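You operate a simulated robot arm through the tools that you are given. There is no shell and no other tool. Be economical: measure what you need, move in short steps, check, and stop when the job is done.

Carry out the task below with a simulated robot arm. There is one attempt and no reset: what you move stays moved.

JOB
Wipe the specks off the wire board, zero its meter, drop the orange flag, turn the x1 knob to 0.
Fine: felt pad put back; meter at 0 by the ZERO knob; yellow button for the flag; white knob and x0.1 knob left alone. All other pegs, plugs, probes, cells, spools, bulbs and markers stay put. What is to be rubbed or washed off counts as gone when no trace of it is left.

Only the result counts: the job must be done as asked and must still hold three seconds after the hand-in. Knocking over, shifting, dropping, spilling or breaking anything else fails it.

ROBOT AND FRAMES
A 7-joint arm with a two-finger parallel gripper on a trunk, on a base that drives. Base frame: it is fixed to the floor where the robot stands at the start and does not move with it; the origin is under the middle of the robot, x ahead of it, y to its left, z up. Readings come in m, degrees, newtons and seconds.
With the tool pointing down near the work surface it reaches from about 0.26 to 0.6 m from the robot's upright axis, wherever it stands. Its first joint turns from -166.0 to 166.0 degrees. Places, roughly: black peg [0.5, -1.25, 0.75]; black plug on the plug board (3x3x4 cm) [4.6, 2, 0.8]; blue peg [4.75, 2.25, 0.75]; blue spool [0.5, 2, 0.75]; brown cell [0.75, 1.5, 0.75]; brown peg [0.5, 1.75, 0.75]; brown probe [0.5, 1.5, 0.75]; green marker [0.5, 2.25, 0.75]; green peg [0.75, 2, 0.75]; green spool [0.5, 1.75, 0.75]; grey cell [1, 1.75, 0.75]; grey peg [0.5, 2, 0.75]; grey spool [1, 1.75, 0.75]; knob on the dark block [0.6, -0.4, 0.9]; left knob of the dial box [1.3, -1.1, 0.9]; meter by the wire board [0.6, -0.3, 0.9]. Payload 3.4 kg.
The tool frame sits at the grasp point between the pads (the TCP): z along the fingers, y along the line on which they close. The tips reach 0.03 m beyond it. Largest opening 0.094 m; finger width 0.028, thickness 0.01; the body of the gripper, 0.05 by 0.096 m, starts 0.055 m behind the TCP.
Orientation is that of the tool frame in the base frame, as [roll, pitch, yaw] about the fixed x, y, z axes, in that order (R = Rz(yaw) Ry(pitch) Rx(roll)). With the fingers straight down and closing along the base's y, the tool's x points along the base's -x, its y along +y and its z along -z.

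CONTROLS
- The arm moves only by the tool nudge_tool. Its argument "deltas" is a list of rows, each a list of 7 numbers: the shift along the tool's x, y, z in mm, then the turn, a rotation vector about the tool's x, y, z in degrees, then the gripper command, from -1 (fully open) to 1 (shut), values between in proportion. In form: [[dx, dy, dz, wx, wy, wz, claw], ...]. A call has 1 to 12 rows; each row is the pose to reach, as a shift and turn from the pose commanded when the call began, along the tool's axes at that moment. Each row takes 0.2 s and may step no farther than 0.05 m and 8.6 degrees from the row before; otherwise, or with a gripper value out of range, the whole call is refused. Where a pose cannot be reached the arm comes as near as it can. A force on the tool above 40 N (or 10 N above the force at the start of the call, whichever is more), or a blocked arm, ends the call early, and 0.2 s more pass. The fingers move at their own pace (about 0.072 m/s each) and stop on an object; they squeeze with about 20 N. The grip force told is the motor's: it shows also when the fingers shut on nothing. Time passes only in rows, and 0.2 s behind the last, so rows that repeat a pose let the fingers close. It gives the time, the measured TCP pose, the force on the tool (base axes), the opening and the grip force at its end, in the units of the frame above (readings bear some noise), with the torque about the TCP (base axes, N m) and any sound that the robot's microphone picked up.
- Cameras (640 x 400 px; columns grow to the right, rows downward): "scene" is now at [0.0001, 0.1031, 1.5539]; the picture's right is [-0.63, -0.78, 0.00], its down [-0.58, 0.47, -0.67] and it looks along [0.52, -0.42, -0.74] (base axes); focal length 266 px, centre (320, 200). "wrist" rides on the gripper at [0.076, 0.014, -0.102] in the tool frame; the picture's right is [-0.18, 0.98, 0.00], its down [-0.75, -0.14, -0.64] and it looks along [-0.63, -0.12, 0.77] (tool axes); focal length 243 px, centre (320, 200). There is no depth. A picture from a camera that has moved, and an enlarged one, comes with that camera's place and axes in the base frame and with its lens.
- get_image(camera): a new picture of that camera. It takes no simulated time.
- lift_body(by): slides the trunk up (or, below 0, down) by that many m; the arm and the scene camera ride with it, the base frame stays. It gives what a move gives, with no picture.
- steer(legs): drives the robot by 1 to 6 legs, each [ahead, left, turn to the left] in m, m and degrees, along the robot's own axes; the way and the turn of a leg run together, so that a leg with both is an arc; at most 1.5 m and 180 degrees a leg. The arm and the cameras ride along, it lands a little off, and it stops where it bumps. It gives what a move gives.
- turn_head(pan, tilt): turns the head with the scene camera to pan (to the left, within 155 degrees either way) and tilt (down, from -29 to 69), counted from straight ahead of the robot. It gives what a move gives.
- close_up(camera, box): a new picture of the part [left, top, right, bottom] of that camera's present view, enlarged. It takes no simulated time.
- sign_off(): hands the job in; it is judged then, once.

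Work in short steps. Places have to be worked out from the pictures, the camera data and where the tool is seen: move nearer, look again, correct. Check each grasp and each placing, and mend what went wrong. You have 120 turns and 90 pictures in all, those below and enlarged ones among them. Open the gripper and draw the arm clear of the work before you hand the job in, unless the task says otherwise; then end with one line.

The tools are called after "Request:" as name(argument=value, ...) on one line, values as JSON. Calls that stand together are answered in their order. nudge_tool: Moves the arm, as the interface text tells. Its arguments: {"type":"object","properties":{"deltas":{"type":"array","items":{"type":"array","items":{"type":"number"}}}},"required":["deltas"]} The other tools are called the same way: lift_body (by) slides the trunk up or down; steer (legs) drives the base; turn_head (pan, tilt) turns the head that bears the scene camera; get_image (camera) takes a picture; close_up (camera, box) takes an enlarged picture of a part of a camera's view; sign_off () hands the job in.

At the start:

```text
time: 0.0
tcp_pos: [0.1693, -0.2891, 1.2203]
tool_rot: [-180.0, 0.0, 180.0]
contact_force: [0.6, 0.0, -0.1]
ft_torque: [-0.01, 0.01, -0.01]
gripper_width: 0.0941
grasp_force: 0.1
trunk travel left (down, up): [-0.225, 0.161]
robot x, y, heading: [0.0013, -0.0006, 0.0]
head pan, tilt: [-38.7, 48.1]
```

scene: 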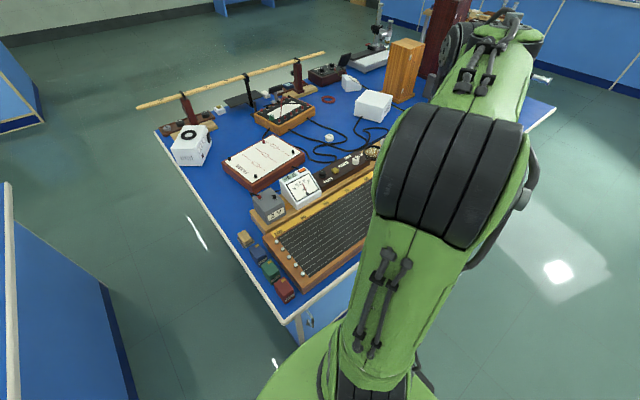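
wrist: 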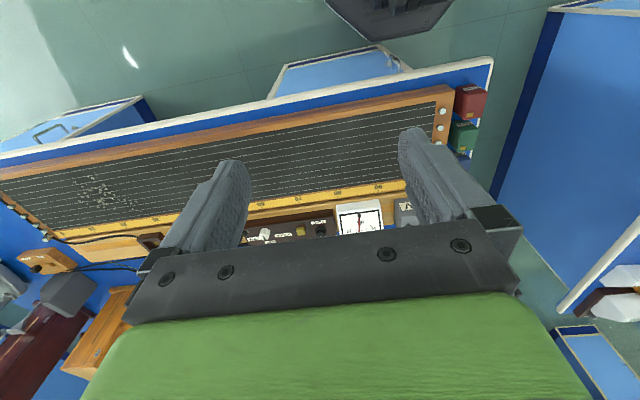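

The arm blocks part of the scene view. I enlarge the area of the bench ahead and the wrist view to find the parts.

Request:
close_up(camera="scene", box=[140, 40, 420, 310])

Request:
close_up(camera="wrist", box=[0, 60, 500, 300])

```text
1.48 times, centred on (280, 175) of scene
camera zoom: at [0.0001, 0.1031, 1.5539], right [-0.63, -0.78, 0.0], down [-0.58, 0.47, -0.67], along [0.52, -0.42, -0.74], focal length 393 px, centre (379, 237)
```

zoom: 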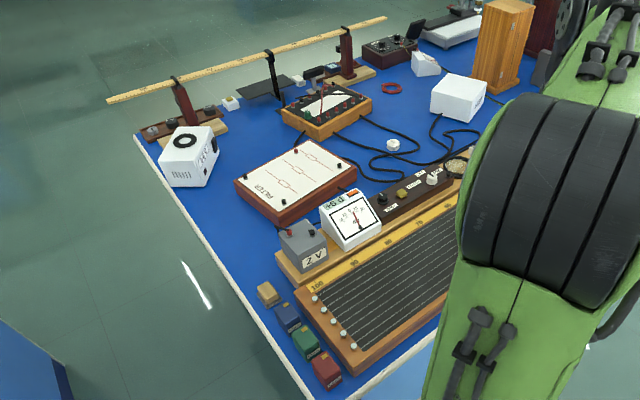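

```text
1.28 times, centred on (250, 180) of wrist
camera zoom: at [0.093, -0.2742, 1.3224], right [0.18, 0.98, 0.0], down [0.75, -0.14, 0.64], along [0.63, -0.12, -0.77], focal length 311 px, centre (410, 226)
```

zoom: 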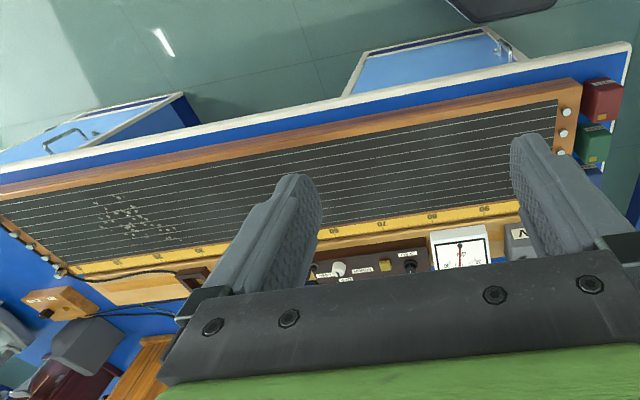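

The dark block carries the labelled knobs, button and meter, and the specks are at the board's right end. I pan the head to see past the arm on its other side.

Request:
turn_head(pan=-75, tilt=40)

Request:
get_image(camera="scene")

```text
time: 1.0
tcp_pos: [0.1699, -0.2882, 1.2202]
tool_rot: [-180.0, 0.1, -179.9]
contact_force: [0.5, -0.2, 0.4]
ft_torque: [0.0, 0.0, -0.01]
gripper_width: 0.0943
grasp_force: 0.1
trunk travel left (down, up): [-0.225, 0.161]
robot x, y, heading: [0.0025, -0.0028, -0.1]
head pan, tilt: [-75.0, 40.0]
```

```text
85 pictures are left
camera scene: at [-0.0392, 0.0702, 1.5655], right [-0.97, -0.26, 0.0], down [-0.17, 0.62, -0.77], along [0.2, -0.74, -0.64], focal length 266 px, centre (320, 200)
```

scene: 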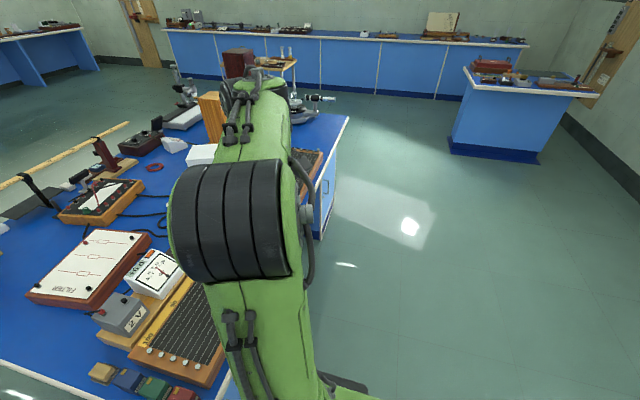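

The arm hangs at the right, outside the bench edge (about x=0.3). I drive right along the bench by 0.6 m and look back at the work.

Request:
steer(legs=[[0, -0.6, 0]])

Request:
turn_head(pan=10, tilt=48)

Request:
get_image(camera="scene")

Request:
get_image(camera="wrist")

```text
time: 4.5
tcp_pos: [0.1738, -0.8981, 1.2209]
tool_rot: [180.0, -0.1, -179.6]
contact_force: [0.1, -0.3, 0.7]
ft_torque: [0.03, 0.0, -0.02]
gripper_width: 0.094
grasp_force: 0.1
trunk travel left (down, up): [-0.225, 0.161]
robot x, y, heading: [0.0025, -0.6122, 0.4]
head pan, tilt: [-75.0, 40.0]
```

```text
time: 6.0
tcp_pos: [0.1733, -0.8978, 1.2211]
tool_rot: [-180.0, 0.0, -179.6]
contact_force: [-0.8, 0.2, -0.1]
ft_torque: [0.02, 0.02, -0.01]
gripper_width: 0.0938
grasp_force: 0.0
trunk travel left (down, up): [-0.225, 0.161]
robot x, y, heading: [0.0028, -0.6138, 0.4]
head pan, tilt: [10.0, 48.0]
```

```text
84 pictures are left
camera scene: at [0.0172, -0.4449, 1.5541], right [0.18, -0.98, 0.0], down [-0.73, -0.13, -0.67], along [0.66, 0.12, -0.74], focal length 266 px, centre (320, 200)
```

scene: 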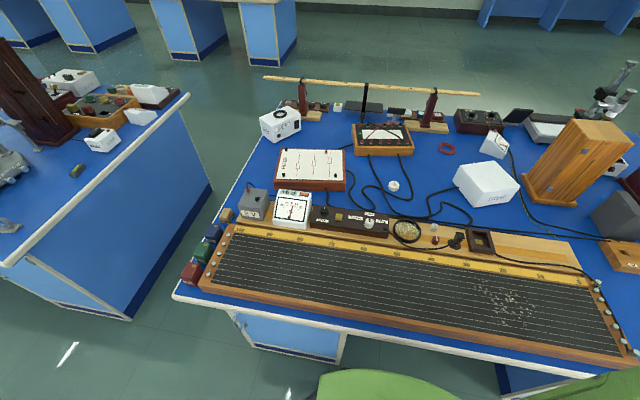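

```text
83 pictures are left
camera wrist: at [0.0971, -0.8845, 1.3224], right [0.18, 0.98, 0.0], down [0.75, -0.14, 0.64], along [0.63, -0.11, -0.77], focal length 243 px, centre (320, 200)
```

wrist: 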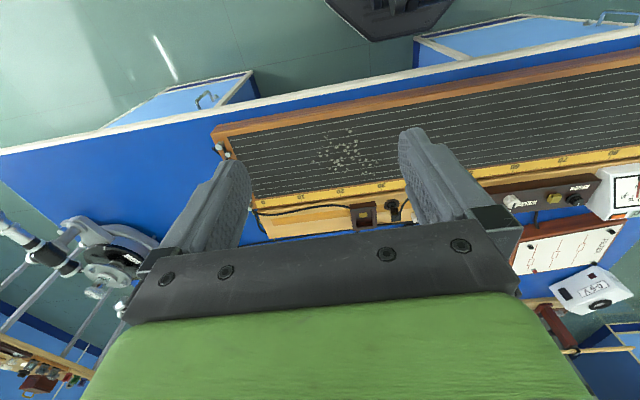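

Now the view is clear. I enlarge the block with knobs, the felt pad candidates and the far dial box.

Request:
close_up(camera="scene", box=[220, 170, 420, 290])

Request:
close_up(camera="scene", box=[380, 180, 640, 360])

Request:
close_up(camera="scene", box=[360, 60, 640, 220])

```text
3.20 times, centred on (320, 230) of scene
camera zoom: at [0.0172, -0.4449, 1.5541], right [0.18, -0.98, 0.0], down [-0.73, -0.13, -0.67], along [0.66, 0.12, -0.74], focal length 850 px, centre (320, 104)
```

zoom: 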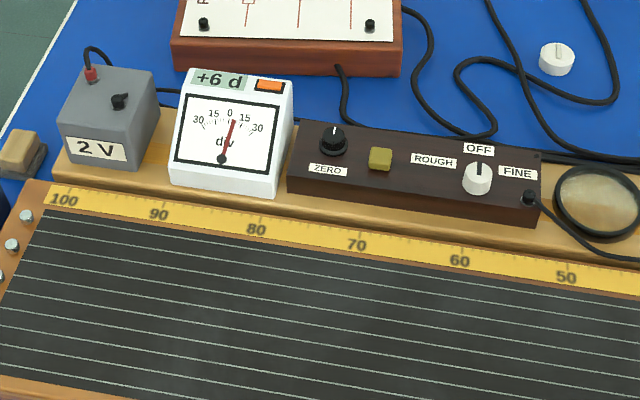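

```text
2.22 times, centred on (510, 270) of scene
camera zoom: at [0.0172, -0.4449, 1.5541], right [0.18, -0.98, 0.0], down [-0.73, -0.13, -0.67], along [0.66, 0.12, -0.74], focal length 590 px, centre (-102, 44)
```

zoom: 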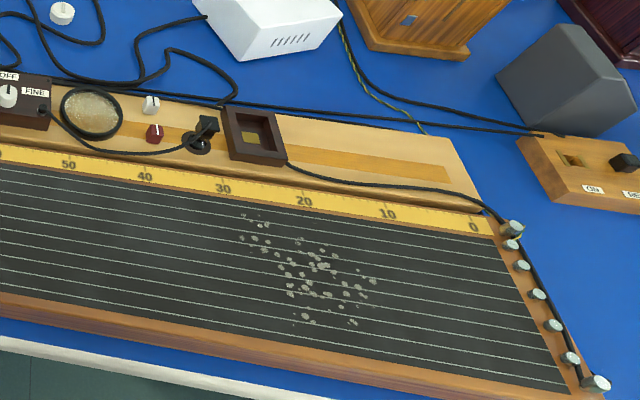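

```text
2.29 times, centred on (500, 140) of scene
camera zoom: at [0.0172, -0.4449, 1.5541], right [0.18, -0.98, 0.0], down [-0.73, -0.13, -0.67], along [0.66, 0.12, -0.74], focal length 607 px, centre (-91, 337)
```

zoom: 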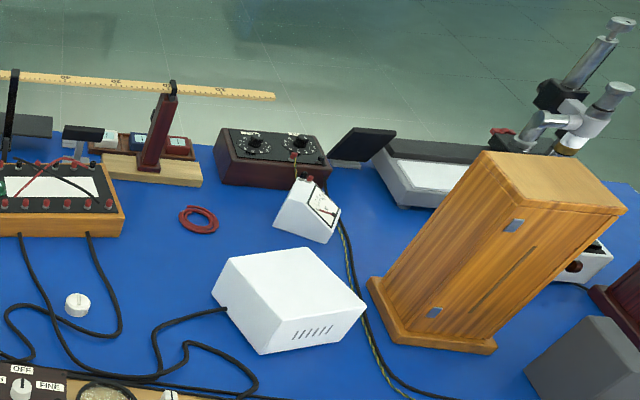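

I look closer at the tan block by the 2 V cell, the round ringed piece, and the dial box labels.

Request:
close_up(camera="scene", box=[175, 190, 255, 290])

Request:
close_up(camera="scene", box=[380, 210, 470, 260])

Request:
close_up(camera="scene", box=[450, 105, 510, 145])

```text
4.00 times, centred on (215, 240) of scene
camera zoom: at [0.0172, -0.4449, 1.5541], right [0.18, -0.98, 0.0], down [-0.73, -0.13, -0.67], along [0.66, 0.12, -0.74], focal length 1062 px, centre (740, 40)
```

zoom: 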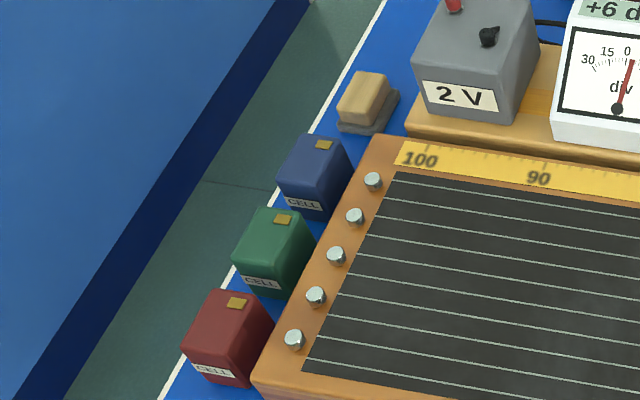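

```text
7.11 times, centred on (425, 235) of scene
camera zoom: at [0.0172, -0.4449, 1.5541], right [0.18, -0.98, 0.0], down [-0.73, -0.13, -0.67], along [0.66, 0.12, -0.74], focal length 1888 px, centre (-427, -49)
```

zoom: 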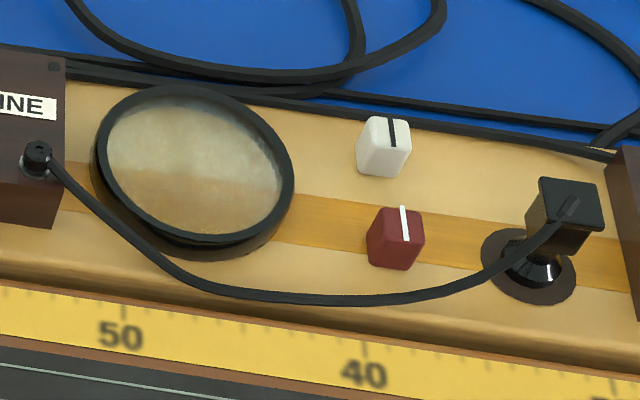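

```text
10.00 times, centred on (480, 125) of scene
camera zoom: at [0.0172, -0.4449, 1.5541], right [0.18, -0.98, 0.0], down [-0.73, -0.13, -0.67], along [0.66, 0.12, -0.74], focal length 2655 px, centre (-1280, 950)
```

zoom: 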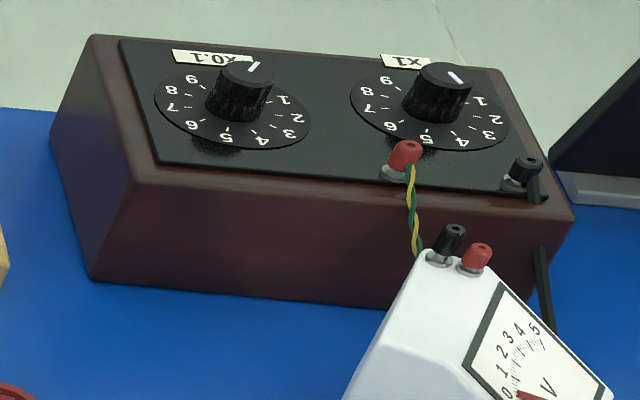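

The tan-topped block with the grey felt base at roughly (0.55, 0.0) is the felt pad; ZERO knob near (0.58,-0.36), yellow button near (0.57,-0.41), x1 knob near (1.34,-1.06). I drive back left for the pad.

Request:
steer(legs=[[0, 0.5, 0]])

Request:
nudge_tool(deltas=[[-40, 20, 0, 0, 0, 0, -1], [-80, 50, 0, 0, 0, 0, -1], [-110, 90, 0, 0, 0, 0, -1], [-140, 130, 0, 0, 0, 0, -1], [-160, 170, 0, 0, 0, 0, -1], [-180, 210, 0, 0, 0, 0, -1], [-200, 250, 20, 0, 0, 0, -1], [-220, 290, 40, 0, 0, 0, -1], [-230, 320, 60, 0, 0, 0, -1], [-240, 340, 90, 0, 0, 0, -1], [-240, 350, 120, 0, 0, 0, -1]])

Request:
get_image(camera="wrist")

Request:
get_image(camera="scene")

```text
time: 9.0
tcp_pos: [0.1708, -0.3985, 1.2214]
tool_rot: [180.0, 0.0, -179.3]
contact_force: [0.5, 0.3, 0.2]
ft_torque: [-0.04, 0.01, 0.03]
gripper_width: 0.0939
grasp_force: 0.1
trunk travel left (down, up): [-0.225, 0.161]
robot x, y, heading: [0.0012, -0.1137, 0.9]
head pan, tilt: [10.0, 48.0]
```

```text
time: 11.4
tcp_pos: [0.4077, -0.0455, 1.0995]
tool_rot: [180.0, 0.0, -179.2]
contact_force: [0.5, -0.6, 0.9]
ft_torque: [0.01, -0.01, 0.02]
gripper_width: 0.0939
grasp_force: 0.0
trunk travel left (down, up): [-0.225, 0.161]
robot x, y, heading: [-0.0031, -0.1162, 0.8]
head pan, tilt: [10.0, 48.0]
```

```text
76 pictures are left
camera wrist: at [0.33, -0.0329, 1.2011], right [0.17, 0.99, 0.0], down [0.76, -0.13, 0.64], along [0.63, -0.11, -0.77], focal length 243 px, centre (320, 200)
```

wrist: 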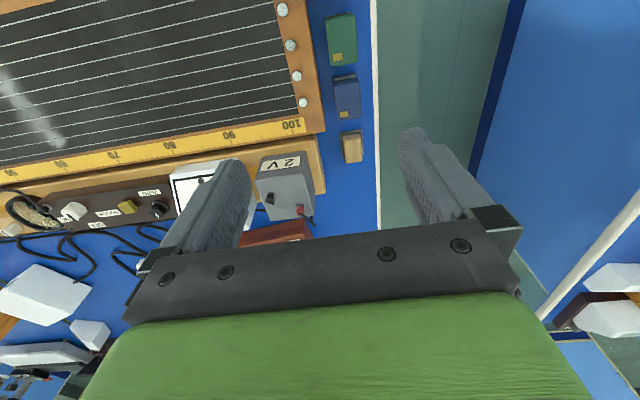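

```text
75 pictures are left
camera scene: at [0.0114, 0.0521, 1.554], right [0.19, -0.98, 0.0], down [-0.73, -0.14, -0.67], along [0.66, 0.12, -0.74], focal length 266 px, centre (320, 200)
```

scene: 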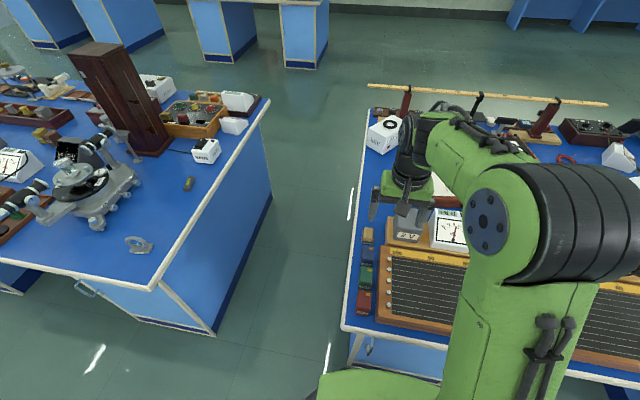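

The pad sits to the left of the 2 V cell, its long side along x. I move forward and lower for a better fix.

Request:
nudge_tool(deltas=[[-30, 10, 30, 0, 0, 0, -0.2], [-60, 25, 60, 0, 0, 0, -0.2], [-80, 30, 90, 0, 0, 0, -0.2], [-80, 30, 110, 0, 0, 0, -0.2]])

Request:
get_image(camera="wrist")

Request:
close_up(camera="scene", box=[340, 160, 480, 340])

```text
time: 12.4
tcp_pos: [0.4856, -0.0162, 0.9909]
tool_rot: [180.0, 0.0, -179.3]
contact_force: [0.4, 0.1, 0.4]
ft_torque: [0.01, 0.02, 0.01]
gripper_width: 0.0566
grasp_force: 0.0
trunk travel left (down, up): [-0.225, 0.161]
robot x, y, heading: [-0.0027, -0.1133, 1.0]
head pan, tilt: [10.0, 48.0]
```

```text
74 pictures are left
camera wrist: at [0.4089, -0.0035, 1.0919], right [0.17, 0.99, 0.0], down [0.75, -0.13, 0.64], along [0.63, -0.11, -0.77], focal length 243 px, centre (320, 200)
```

wrist: 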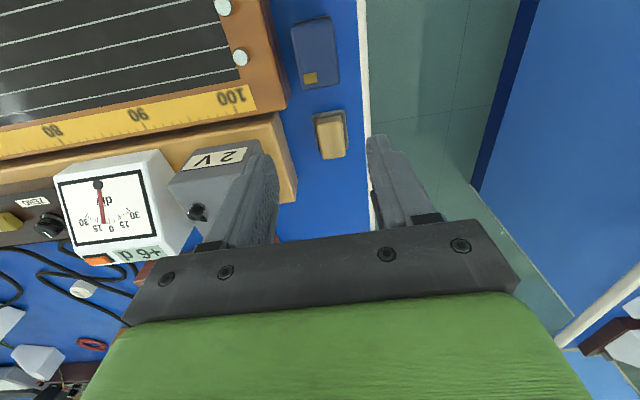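

```text
2.22 times, centred on (410, 250) of scene
camera zoom: at [0.011, 0.052, 1.5541], right [0.19, -0.98, 0.0], down [-0.73, -0.14, -0.67], along [0.66, 0.12, -0.74], focal length 590 px, centre (120, 89)
```

zoom: 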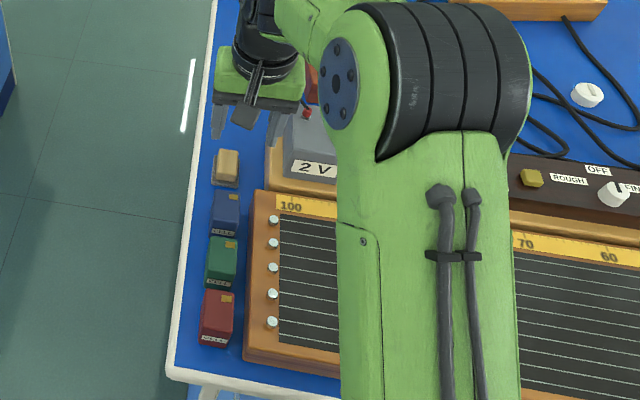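

Triangulating gives the pad's top near (0.535, -0.013, 0.83). I go above it, part-way down, and look again.

Request:
nudge_tool(deltas=[[-25, 3, 20, 0, 0, 0, -0.2], [-49, 3, 50, 0, 0, 0, -0.2], [-49, 3, 90, 0, 0, 0, -0.2]])

Request:
get_image(camera="wrist")

```text
time: 13.2
tcp_pos: [0.5359, -0.012, 0.9002]
tool_rot: [180.0, 0.1, -179.2]
contact_force: [0.7, -0.4, -0.5]
ft_torque: [0.01, 0.02, 0.02]
gripper_width: 0.0566
grasp_force: 0.0
trunk travel left (down, up): [-0.225, 0.161]
robot x, y, heading: [-0.0038, -0.1149, 0.6]
head pan, tilt: [10.0, 48.0]
```

```text
72 pictures are left
camera wrist: at [0.4593, 0.0011, 1.0025], right [0.17, 0.99, 0.0], down [0.76, -0.13, 0.64], along [0.63, -0.11, -0.77], focal length 243 px, centre (320, 200)
```

wrist: 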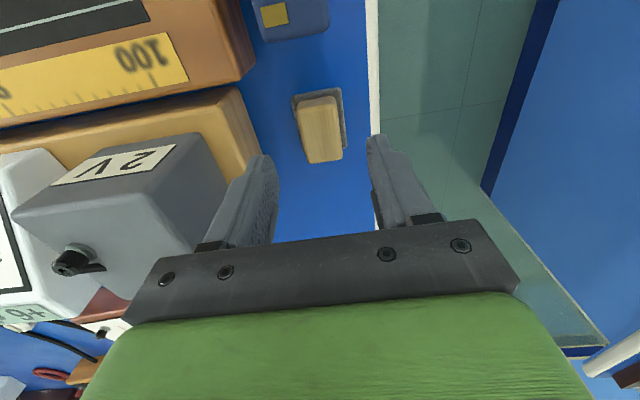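

The pad still appears slightly ahead of the fingers, so it lies lower and farther than judged (about x=0.55, z=0.80). I shift 15 mm ahead, lower a bit, and look.

Request:
nudge_tool(deltas=[[-15, -2, 20, 0, 0, 0, -0.2], [-15, -2, 40, 0, 0, 0, -0.2]])

Request:
get_image(camera="wrist")

```text
time: 13.8
tcp_pos: [0.5494, -0.014, 0.861]
tool_rot: [179.9, 0.1, -179.1]
contact_force: [-0.3, 0.4, -0.1]
ft_torque: [0.01, -0.03, -0.01]
gripper_width: 0.0565
grasp_force: 0.1
trunk travel left (down, up): [-0.225, 0.161]
robot x, y, heading: [-0.0011, -0.1143, 1.1]
head pan, tilt: [10.0, 48.0]
```

```text
71 pictures are left
camera wrist: at [0.4724, -0.0014, 0.963], right [0.17, 0.99, 0.0], down [0.76, -0.13, 0.64], along [0.63, -0.11, -0.77], focal length 243 px, centre (320, 200)
```

wrist: 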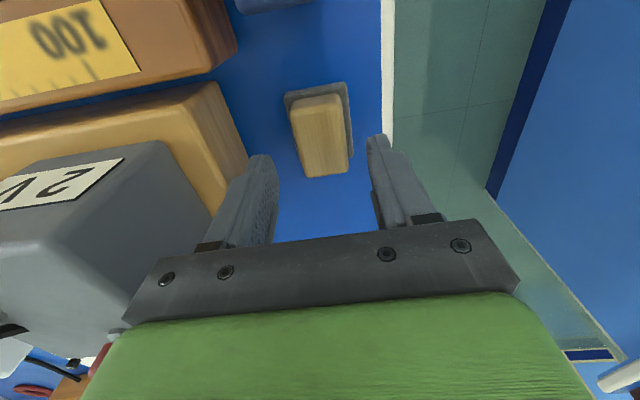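

Lateral alignment is good; the pad top appears at z≈0.81. I descend 25 mm with the fingers either side and look.

Request:
nudge_tool(deltas=[[0, 0, 12, 0, 0, 0, -0.2], [0, 0, 25, 0, 0, 0, -0.2]])

Request:
get_image(camera="wrist")

```text
time: 14.4
tcp_pos: [0.5488, -0.0133, 0.8349]
tool_rot: [-180.0, 0.0, -179.2]
contact_force: [0.0, -0.3, 0.5]
ft_torque: [0.02, -0.01, 0.03]
gripper_width: 0.0565
grasp_force: 0.1
trunk travel left (down, up): [-0.225, 0.161]
robot x, y, heading: [-0.0045, -0.112, 0.7]
head pan, tilt: [10.0, 48.0]
```

```text
70 pictures are left
camera wrist: at [0.4729, -0.0009, 0.9369], right [0.17, 0.99, 0.0], down [0.76, -0.13, 0.64], along [0.63, -0.11, -0.77], focal length 243 px, centre (320, 200)
```

wrist: 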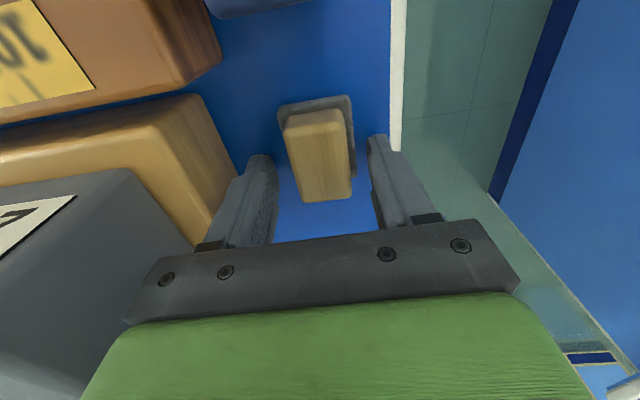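

The fingers now straddle the pad. I go down another 18 mm; the pad's felt base must stay below the tips.

Request:
nudge_tool(deltas=[[2, 0, 9, 0, 0, 0, -0.2], [5, 0, 18, 0, 0, 0, -0.2]])

Request:
get_image(camera="wrist")

```text
time: 15.0
tcp_pos: [0.5469, -0.0134, 0.8294]
tool_rot: [180.0, 1.1, -179.3]
contact_force: [-13.7, -0.7, 18.1]
ft_torque: [-0.64, 0.68, -0.42]
gripper_width: 0.0568
grasp_force: 0.5
trunk travel left (down, up): [-0.225, 0.161]
robot x, y, heading: [-0.003, -0.1158, 0.5]
head pan, tilt: [10.0, 48.0]
stopped in row 2: the force on the tool passed its limit at 50 N (the readings are from after the stop); the commanded pose is now the measured one
```

```text
69 pictures are left
camera wrist: at [0.469, -0.0008, 0.9302], right [0.17, 0.98, 0.0], down [0.74, -0.13, 0.66], along [0.65, -0.11, -0.76], focal length 243 px, centre (320, 200)
```

wrist: 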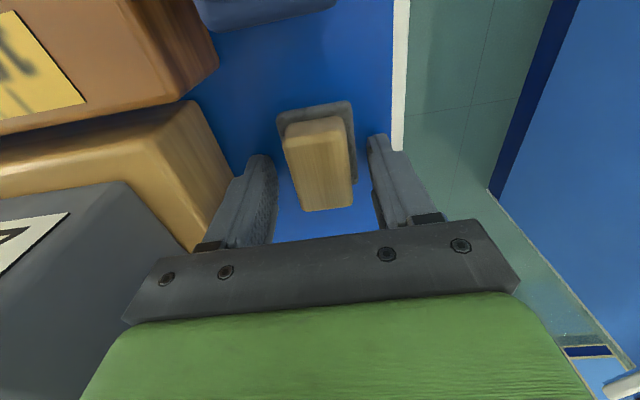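

The left fingertip touched something at z≈0.80 (felt rim or the cell's base board). I rise a little, narrow the opening, shift 3 mm left and restore the tilt before trying again.

Request:
nudge_tool(deltas=[[0, 0, -8, 0, 0, 0, -0.2], [0, 3, -8, 0, 1.1, 0, 0.07], [0, 3, -8, 0, 1.1, 0, 0.07]])

Request:
close_up(camera="wrist", box=[180, 60, 460, 240])

```text
time: 15.8
tcp_pos: [0.5505, -0.0107, 0.8347]
tool_rot: [180.0, -0.2, -179.3]
contact_force: [-0.3, -0.9, 0.9]
ft_torque: [0.01, -0.03, 0.02]
gripper_width: 0.0437
grasp_force: 0.0
trunk travel left (down, up): [-0.225, 0.161]
robot x, y, heading: [-0.0026, -0.117, 0.8]
head pan, tilt: [10.0, 48.0]
```

```text
2.22 times, centred on (320, 150) of wrist
camera zoom: at [0.4737, 0.0019, 0.9366], right [0.17, 0.99, 0.0], down [0.76, -0.13, 0.64], along [0.63, -0.11, -0.77], focal length 539 px, centre (320, 311)
```

zoom: 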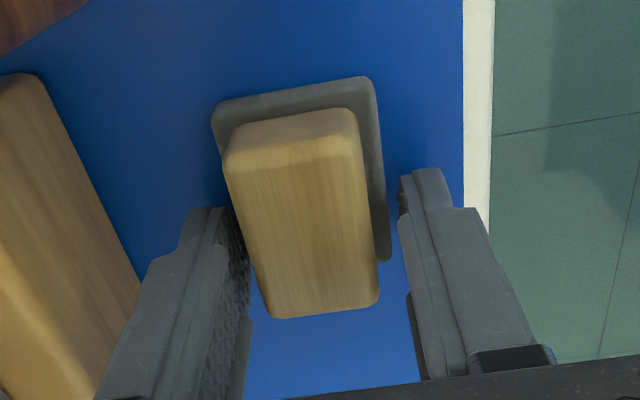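

The wood top spans z≈0.808–0.83, centre near (0.54,-0.013). I raise 6 mm to clear the felt rim, shift 10 mm back and 2 mm right, then close.

Request:
nudge_tool(deltas=[[0, 0, -6, 0, 0, 0, 0.07], [10, -2, -6, 0, 0, 0, 0.07], [10, -2, -6, 0, 0, 0, 0.5], [10, -2, -6, 0, 0, 0, 1], [10, -2, -6, 0, 0, 0, 1], [10, -2, -6, 0, 0, 0, 1]])

Request:
close_up(camera="wrist", box=[180, 60, 460, 240])

```text
time: 17.2
tcp_pos: [0.5403, -0.0133, 0.8403]
tool_rot: [179.9, -0.1, -179.4]
contact_force: [0.1, 0.5, -0.1]
ft_torque: [-0.01, 0.0, -0.04]
gripper_width: 0.039
grasp_force: 19.6
trunk travel left (down, up): [-0.225, 0.161]
robot x, y, heading: [-0.0025, -0.1139, 1.0]
head pan, tilt: [10.0, 48.0]
```

```text
2.22 times, centred on (320, 150) of wrist
camera zoom: at [0.4633, -0.0001, 0.9424], right [0.17, 0.99, 0.0], down [0.76, -0.13, 0.64], along [0.63, -0.11, -0.77], focal length 539 px, centre (320, 311)
```

zoom: 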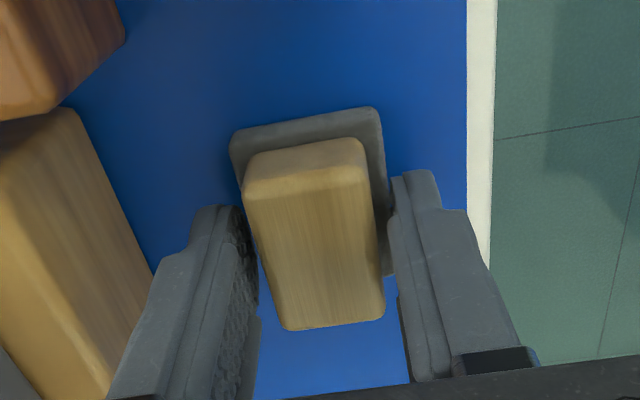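

Grip stopped at 39 mm with 20 N. I lift 40 mm and check that the pad comes along level.

Request:
nudge_tool(deltas=[[0, 0, -20, 0, 0, 0, 1], [0, 0, -40, 0, 0, 0, 1]])

Request:
get_image(camera="wrist")

```text
time: 17.8
tcp_pos: [0.5396, -0.0136, 0.8818]
tool_rot: [180.0, -0.2, -179.3]
contact_force: [-0.5, -0.4, 0.0]
ft_torque: [0.02, 0.01, 0.0]
gripper_width: 0.0002
grasp_force: 19.7
trunk travel left (down, up): [-0.225, 0.161]
robot x, y, heading: [-0.0093, -0.1115, 1.0]
head pan, tilt: [10.0, 48.0]
```

```text
66 pictures are left
camera wrist: at [0.4636, -0.0007, 0.9826], right [0.17, 0.99, 0.0], down [0.76, -0.13, 0.64], along [0.63, -0.11, -0.77], focal length 243 px, centre (320, 200)
```

wrist: 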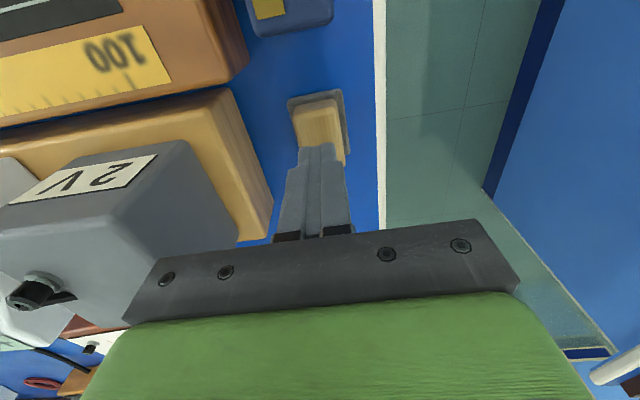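

The pad slipped: the tips only caught the rounded top edge, so it lies lower. I reopen to 46 mm, and descend deeper in small steps.

Request:
nudge_tool(deltas=[[0, 0, 0, 0, 0, 0, 0.02], [0, 0, 0, 0, 0, 0, 0.02], [0, 0, 20, 0, 0, 0, 0.02], [0, 0, 40, 0, 0, 0, 0.02], [0, 0, 46, 0, 0, 0, 0.02], [0, 0, 50, 0, 0, 0, 0.02], [0, 0, 54, 0, 0, 0, 0.02]])

Request:
close_up(camera="wrist", box=[180, 60, 460, 240])

```text
time: 19.4
tcp_pos: [0.5409, -0.0123, 0.8293]
tool_rot: [179.9, 0.2, -179.3]
contact_force: [-2.2, 0.3, 17.3]
ft_torque: [-0.46, 0.3, -0.02]
gripper_width: 0.0458
grasp_force: 0.0
trunk travel left (down, up): [-0.225, 0.161]
robot x, y, heading: [-0.0021, -0.1157, 0.8]
head pan, tilt: [10.0, 48.0]
```

```text
2.22 times, centred on (320, 150) of wrist
camera zoom: at [0.4629, 0.0001, 0.9311], right [0.17, 0.99, 0.0], down [0.75, -0.13, 0.64], along [0.64, -0.11, -0.76], focal length 539 px, centre (320, 311)
```

zoom: 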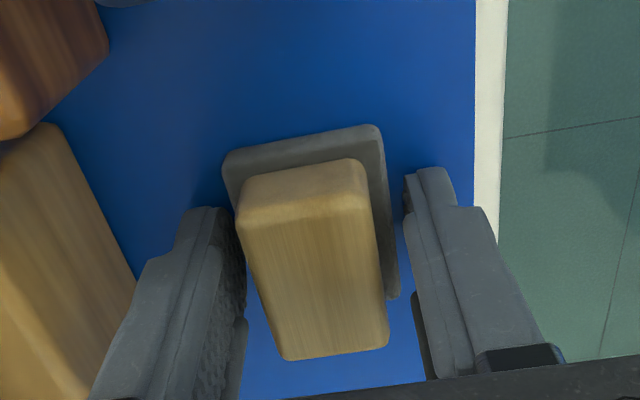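

Readings conflict on height; I look with the scene camera at the fingers and pad from the other side.

Request:
close_up(camera="scene", box=[340, 180, 440, 260])

```text
5.00 times, centred on (390, 220) of scene
camera zoom: at [0.009, 0.0517, 1.5543], right [0.19, -0.98, 0.0], down [-0.73, -0.14, -0.67], along [0.66, 0.12, -0.74], focal length 1327 px, centre (-30, 100)
```

zoom: 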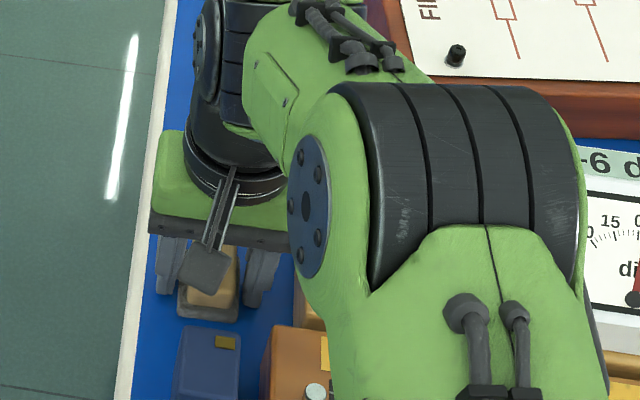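

Scene view confirms the tips are at about table height (≈0.80), so the earlier grip caught the wider felt rim. I raise the tips to ~0.816 and close on the wood itself.

Request:
nudge_tool(deltas=[[0, -1, -10, 0, 0, 0, 0.02], [0, -1, -16, 0, 0, 0, 0.02], [0, -1, -16, 0, 0, 0, 1], [0, -1, -16, 0, 0, 0, 1], [0, -1, -16, 0, 0, 0, 1]])

Request:
close_up(camera="wrist", box=[180, 60, 460, 240])

```text
time: 20.6
tcp_pos: [0.5399, -0.0138, 0.8431]
tool_rot: [179.9, -0.1, -179.3]
contact_force: [-0.3, 0.2, 0.0]
ft_torque: [0.01, 0.0, 0.01]
gripper_width: 0.0289
grasp_force: 19.5
trunk travel left (down, up): [-0.225, 0.161]
robot x, y, heading: [-0.0052, -0.1138, 0.9]
head pan, tilt: [10.0, 48.0]
```

```text
2.22 times, centred on (320, 150) of wrist
camera zoom: at [0.4635, -0.0011, 0.9444], right [0.17, 0.99, 0.0], down [0.76, -0.13, 0.64], along [0.63, -0.11, -0.77], focal length 539 px, centre (320, 311)
```

zoom: 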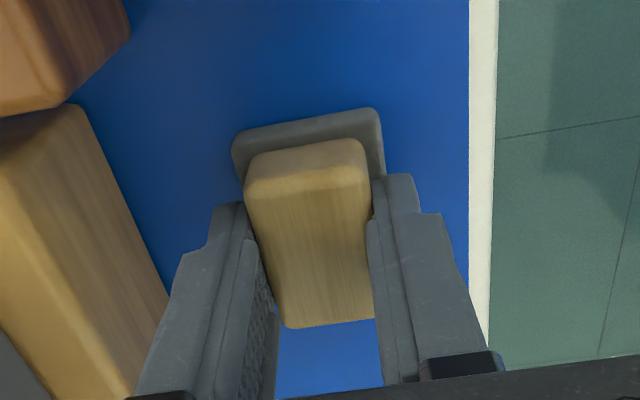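

Width 28.9 mm: the wood is gripped. I lift and verify.

Request:
nudge_tool(deltas=[[0, 0, -10, 0, 0, 0, 1], [0, 0, -25, 0, 0, 0, 1], [0, 0, -50, 0, 0, 0, 1]])

Request:
close_up(camera="wrist", box=[180, 60, 460, 240])

```text
time: 21.4
tcp_pos: [0.5388, -0.0138, 0.8937]
tool_rot: [179.9, 0.0, -179.4]
contact_force: [0.3, -0.7, -0.5]
ft_torque: [0.03, 0.01, 0.03]
gripper_width: 0.0293
grasp_force: 19.9
trunk travel left (down, up): [-0.225, 0.161]
robot x, y, heading: [-0.0037, -0.1138, 0.5]
head pan, tilt: [10.0, 48.0]
```

```text
2.22 times, centred on (320, 150) of wrist
camera zoom: at [0.4626, -0.0016, 0.9954], right [0.17, 0.99, 0.0], down [0.76, -0.13, 0.64], along [0.63, -0.11, -0.77], focal length 539 px, centre (320, 311)
```

zoom: 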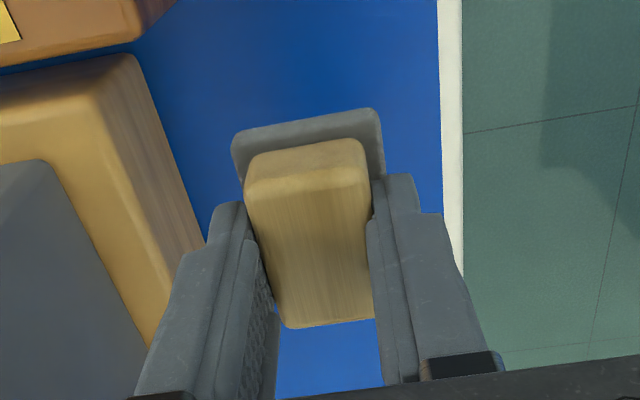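

The pad is held firmly. I lift high, draw the arm in, and drive right to face the specks.

Request:
nudge_tool(deltas=[[0, 0, -50, 0, 0, 0, 1], [20, 0, -100, 0, 0, 0, 1], [60, -20, -140, 0, 0, 0, 1], [100, -50, -160, 0, 0, 0, 1], [140, -80, -160, 0, 0, 0, 1], [150, -100, -160, 0, 0, 0, 1]])

Request:
steer(legs=[[0, -0.75, 0]])

Request:
get_image(camera="wrist")

Request:
get_image(camera="scene")

```text
refused: row 2 steps farther than a row can; nothing moved
```

```text
time: 22.7
tcp_pos: [0.5399, -0.0563, 0.8941]
tool_rot: [178.4, 0.1, -177.4]
contact_force: [2.5, 3.7, -1.2]
ft_torque: [-0.06, 0.03, 0.04]
gripper_width: 0.0293
grasp_force: 20.0
trunk travel left (down, up): [-0.225, 0.161]
robot x, y, heading: [-0.0028, -0.174, 1.0]
head pan, tilt: [10.0, 48.0]
stopped in leg 1: the force on the tool passed its limit at 57 N (the readings are from after the stop); the commanded pose is now the measured one
```

```text
61 pictures are left
camera wrist: at [0.462, -0.049, 0.9961], right [0.14, 0.99, 0.03], down [0.76, -0.12, 0.64], along [0.64, -0.07, -0.77], focal length 243 px, centre (320, 200)
```

wrist: 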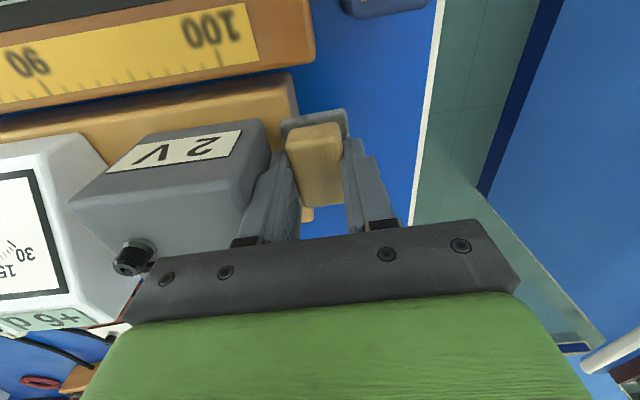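

```text
60 pictures are left
camera scene: at [0.0125, -0.0087, 1.554], right [0.19, -0.98, 0.0], down [-0.73, -0.14, -0.67], along [0.66, 0.13, -0.74], focal length 266 px, centre (320, 200)
```

scene: 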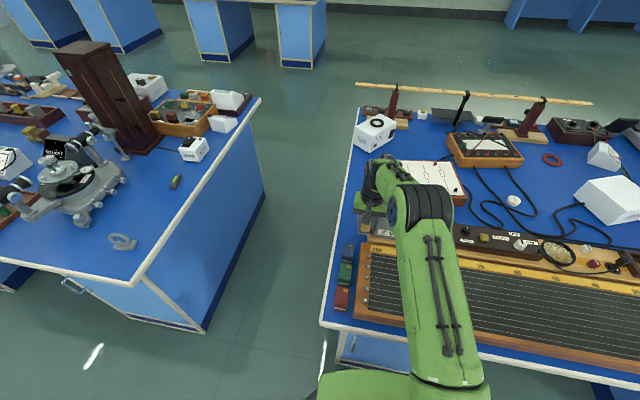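

The lift was refused (step too long) before the drive ran, so the gripper pressed sideways on the 2 V cell. I back off to the left at once, then raise in legal steps.

Request:
nudge_tool(deltas=[[0, 10, 0, 0, 0, 0, 1], [0, 25, 0, 0.8, 0, -1, 1], [0, 35, -10, 1.6, 0, -2, 1], [0, 35, -50, 1.6, 0, -2, 1], [0, 35, -90, 1.6, 0, -2, 1]])

Request:
get_image(camera="wrist")

Request:
close_up(camera="scene", box=[330, 170, 450, 260])

```text
time: 23.9
tcp_pos: [0.5382, -0.0264, 0.9875]
tool_rot: [-179.7, 0.2, -175.4]
contact_force: [0.2, 2.1, -1.9]
ft_torque: [0.0, -0.01, -0.02]
gripper_width: 0.0289
grasp_force: 19.9
trunk travel left (down, up): [-0.225, 0.161]
robot x, y, heading: [-0.001, -0.1774, 1.2]
head pan, tilt: [10.0, 48.0]
```

```text
59 pictures are left
camera wrist: at [0.4594, -0.0172, 1.0878], right [0.1, 0.99, 0.0], down [0.76, -0.08, 0.64], along [0.64, -0.07, -0.76], focal length 243 px, centre (320, 200)
```

wrist: 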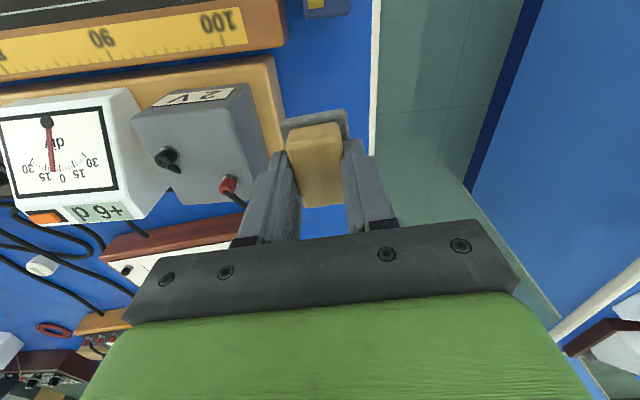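

```text
4.44 times, centred on (390, 215) of scene
camera zoom: at [0.0114, -0.0094, 1.5541], right [0.19, -0.98, 0.0], down [-0.73, -0.14, -0.67], along [0.66, 0.13, -0.74], focal length 1180 px, centre (9, 133)
```

zoom: 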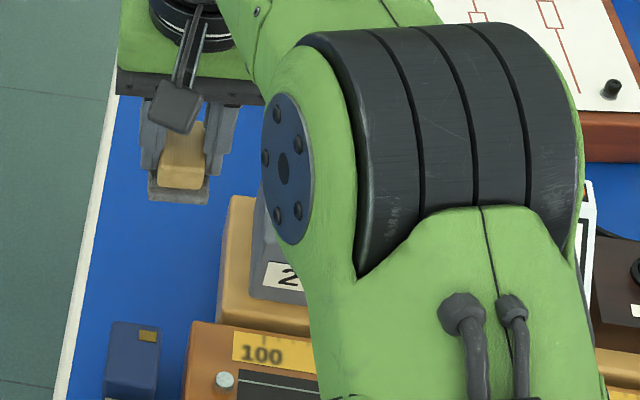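

Free now; the cell looks still squarely on its base. I raise and retract with steps under 50 mm, and straighten the yaw.

Request:
nudge_tool(deltas=[[0, 0, -40, 0, 0, 1.5, 1], [20, 0, -80, 0, 0, 3, 1], [60, 0, -100, 0, 0, 4.6, 1], [100, 0, -110, 0, 0, 4.6, 1], [140, -20, -110, 0, 0, 4.6, 1], [150, -50, -110, 0, 0, 4.6, 1], [150, -90, -110, 0, 0, 4.6, 1]])

```text
time: 25.5
tcp_pos: [0.3945, -0.126, 1.0956]
tool_rot: [-179.9, 0.1, 180.0]
contact_force: [-0.3, -0.6, -0.7]
ft_torque: [-0.02, 0.03, 0.02]
gripper_width: 0.029
grasp_force: 20.2
trunk travel left (down, up): [-0.225, 0.161]
robot x, y, heading: [-0.0043, -0.1788, 0.7]
head pan, tilt: [10.0, 48.0]
```

The arm is high and clear (felt bottom ≈1.05). Now I drive right 0.7 m.

Request:
steer(legs=[[0, -0.7, -0.7]])

Request:
get_image(camera="wrist")

Request:
get_image(camera="scene")

```text
time: 29.3
tcp_pos: [0.4008, -0.8376, 1.0959]
tool_rot: [-179.8, 0.2, 179.0]
contact_force: [-0.1, -0.3, -0.6]
ft_torque: [0.02, 0.01, -0.02]
gripper_width: 0.0289
grasp_force: 20.2
trunk travel left (down, up): [-0.225, 0.161]
robot x, y, heading: [0.0037, -0.8767, -0.1]
head pan, tilt: [10.0, 48.0]
```

```text
57 pictures are left
camera wrist: at [0.324, -0.8212, 1.1964], right [0.2, 0.98, 0.0], down [0.75, -0.15, 0.64], along [0.63, -0.13, -0.76], focal length 243 px, centre (320, 200)
```

wrist: 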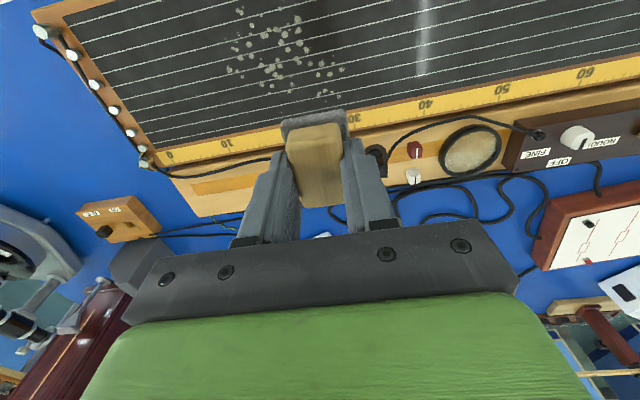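

```text
56 pictures are left
camera scene: at [0.0197, -0.7138, 1.5541], right [0.17, -0.98, 0.0], down [-0.73, -0.13, -0.67], along [0.66, 0.12, -0.74], focal length 266 px, centre (320, 200)
```

scene: 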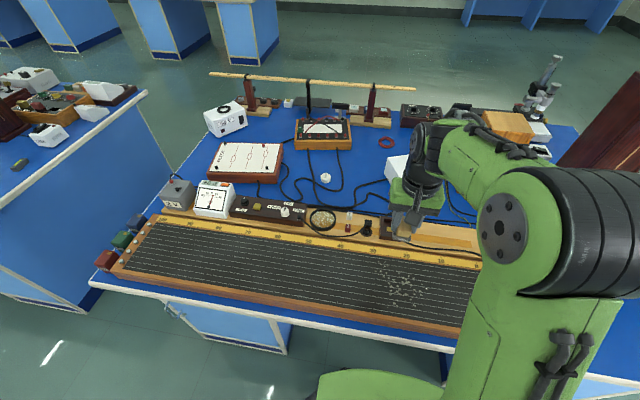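

I enlarge the specks in both views to bound them.

Request:
close_up(camera="scene", box=[350, 230, 480, 330])

Request:
close_up(camera="scene", box=[150, 170, 300, 260])

```text
4.00 times, centred on (415, 280) of scene
camera zoom: at [0.0197, -0.7138, 1.5541], right [0.17, -0.98, 0.0], down [-0.73, -0.13, -0.67], along [0.66, 0.12, -0.74], focal length 1062 px, centre (-60, -120)
```

zoom: 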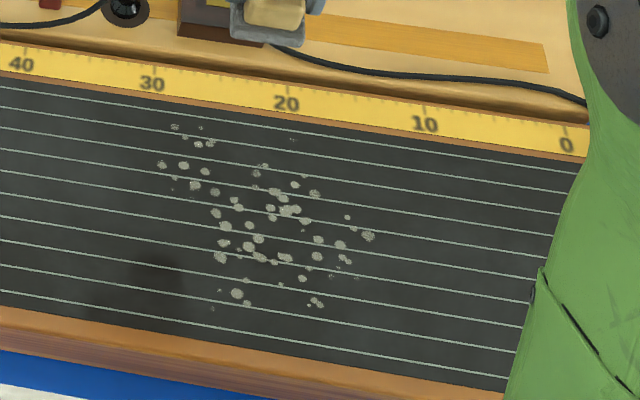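

```text
4.27 times, centred on (225, 215) of scene
camera zoom: at [0.0197, -0.7138, 1.5541], right [0.17, -0.98, 0.0], down [-0.73, -0.13, -0.67], along [0.66, 0.12, -0.74], focal length 1133 px, centre (725, 136)
```

zoom: 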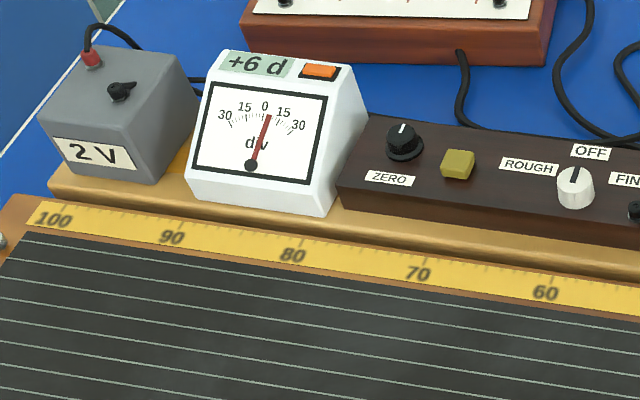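

Specks span about x 0.305–0.45, y −0.805 to −0.965. I bring the pad down beside them (x≈0.415, y≈−0.80), slowly towards contact.

Request:
nudge_tool(deltas=[[-15, 30, 35, 0, 0, 0, 1], [-15, 40, 80, 0, 0, -1, 1], [-15, 40, 125, 0, 0, -1, 1], [-15, 40, 165, 0, 0, -1, 1], [-15, 40, 190, 0, 0, -1, 1], [-15, 40, 200, 0, 0, -1, 1]])

Request:
get_image(camera="wrist")

```text
time: 30.7
tcp_pos: [0.418, -0.7965, 0.8953]
tool_rot: [-179.8, 0.2, -179.9]
contact_force: [0.4, -1.0, -0.7]
ft_torque: [0.02, -0.01, 0.0]
gripper_width: 0.029
grasp_force: 20.3
trunk travel left (down, up): [-0.225, 0.161]
robot x, y, heading: [0.0018, -0.8829, 0.1]
head pan, tilt: [10.0, 48.0]
```

```text
53 pictures are left
camera wrist: at [0.3397, -0.7823, 0.9965], right [0.18, 0.98, 0.0], down [0.75, -0.14, 0.64], along [0.63, -0.12, -0.76], focal length 243 px, centre (320, 200)
```

wrist: 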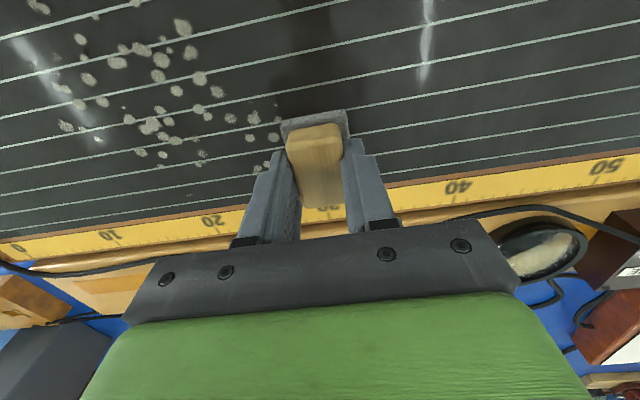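

Felt bottom is about 0.851 now. I descend in 3 mm rows and read the force.

Request:
nudge_tool(deltas=[[0, 0, 3, 0, 0, 0, 1], [0, 0, 6, 0, 0, 0, 1], [0, 0, 9, 0, 0, 0, 1]])

```text
time: 31.5
tcp_pos: [0.4166, -0.7958, 0.8921]
tool_rot: [-179.9, 0.7, -179.9]
contact_force: [-6.2, -1.7, 21.2]
ft_torque: [-0.06, 0.46, 0.02]
gripper_width: 0.0292
grasp_force: 20.0
trunk travel left (down, up): [-0.225, 0.161]
robot x, y, heading: [0.0021, -0.8784, 0.2]
head pan, tilt: [10.0, 48.0]
stopped in row 3: the force on the tool passed its limit at 44 N (the readings are from after the stop); the commanded pose is now the measured one
```

Contact at TCP z≈0.893. I ease up 1 mm and stroke right along y over the first lane, watching the force.

Request:
nudge_tool(deltas=[[0, 0, -1, 0, -0.7, 0, 1], [0, -15, -1, 0, -0.7, 0, 1], [0, -35, -1, 0, -0.7, 0, 1], [0, -60, -1, 0, -0.7, 0, 1], [0, -85, -1, 0, -0.7, 0, 1], [0, -110, -1, 0, -0.7, 0, 1], [0, -135, -1, 0, -0.7, 0, 1], [0, -160, -1, 0, -0.7, 0, 1], [0, -185, -1, 0, -0.7, 0, 1]])

Request:
get_image(camera="wrist")

Request:
close_up(camera="scene", box=[350, 230, 480, 330])

```text
time: 33.5
tcp_pos: [0.417, -0.9816, 0.8919]
tool_rot: [-180.0, 1.3, -179.9]
contact_force: [-0.2, 4.3, 13.1]
ft_torque: [0.15, 0.34, -0.09]
gripper_width: 0.029
grasp_force: 20.2
trunk travel left (down, up): [-0.225, 0.161]
robot x, y, heading: [0.0022, -0.8818, -0.2]
head pan, tilt: [10.0, 48.0]
```

```text
52 pictures are left
camera wrist: at [0.3378, -0.9681, 0.9913], right [0.18, 0.98, 0.0], down [0.74, -0.14, 0.66], along [0.65, -0.12, -0.75], focal length 243 px, centre (320, 200)
```

wrist: 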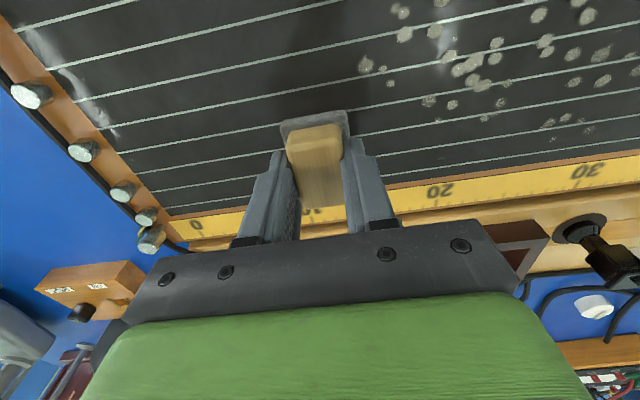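

```text
4.00 times, centred on (415, 280) of scene
camera zoom: at [0.0182, -0.7126, 1.554], right [0.17, -0.98, 0.0], down [-0.73, -0.13, -0.67], along [0.66, 0.12, -0.74], focal length 1062 px, centre (-60, -120)
```

zoom: 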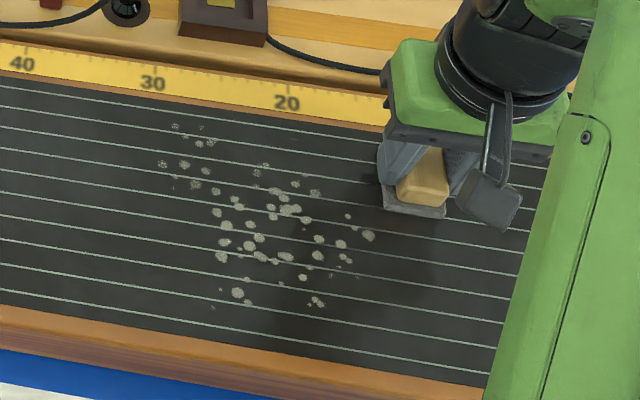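

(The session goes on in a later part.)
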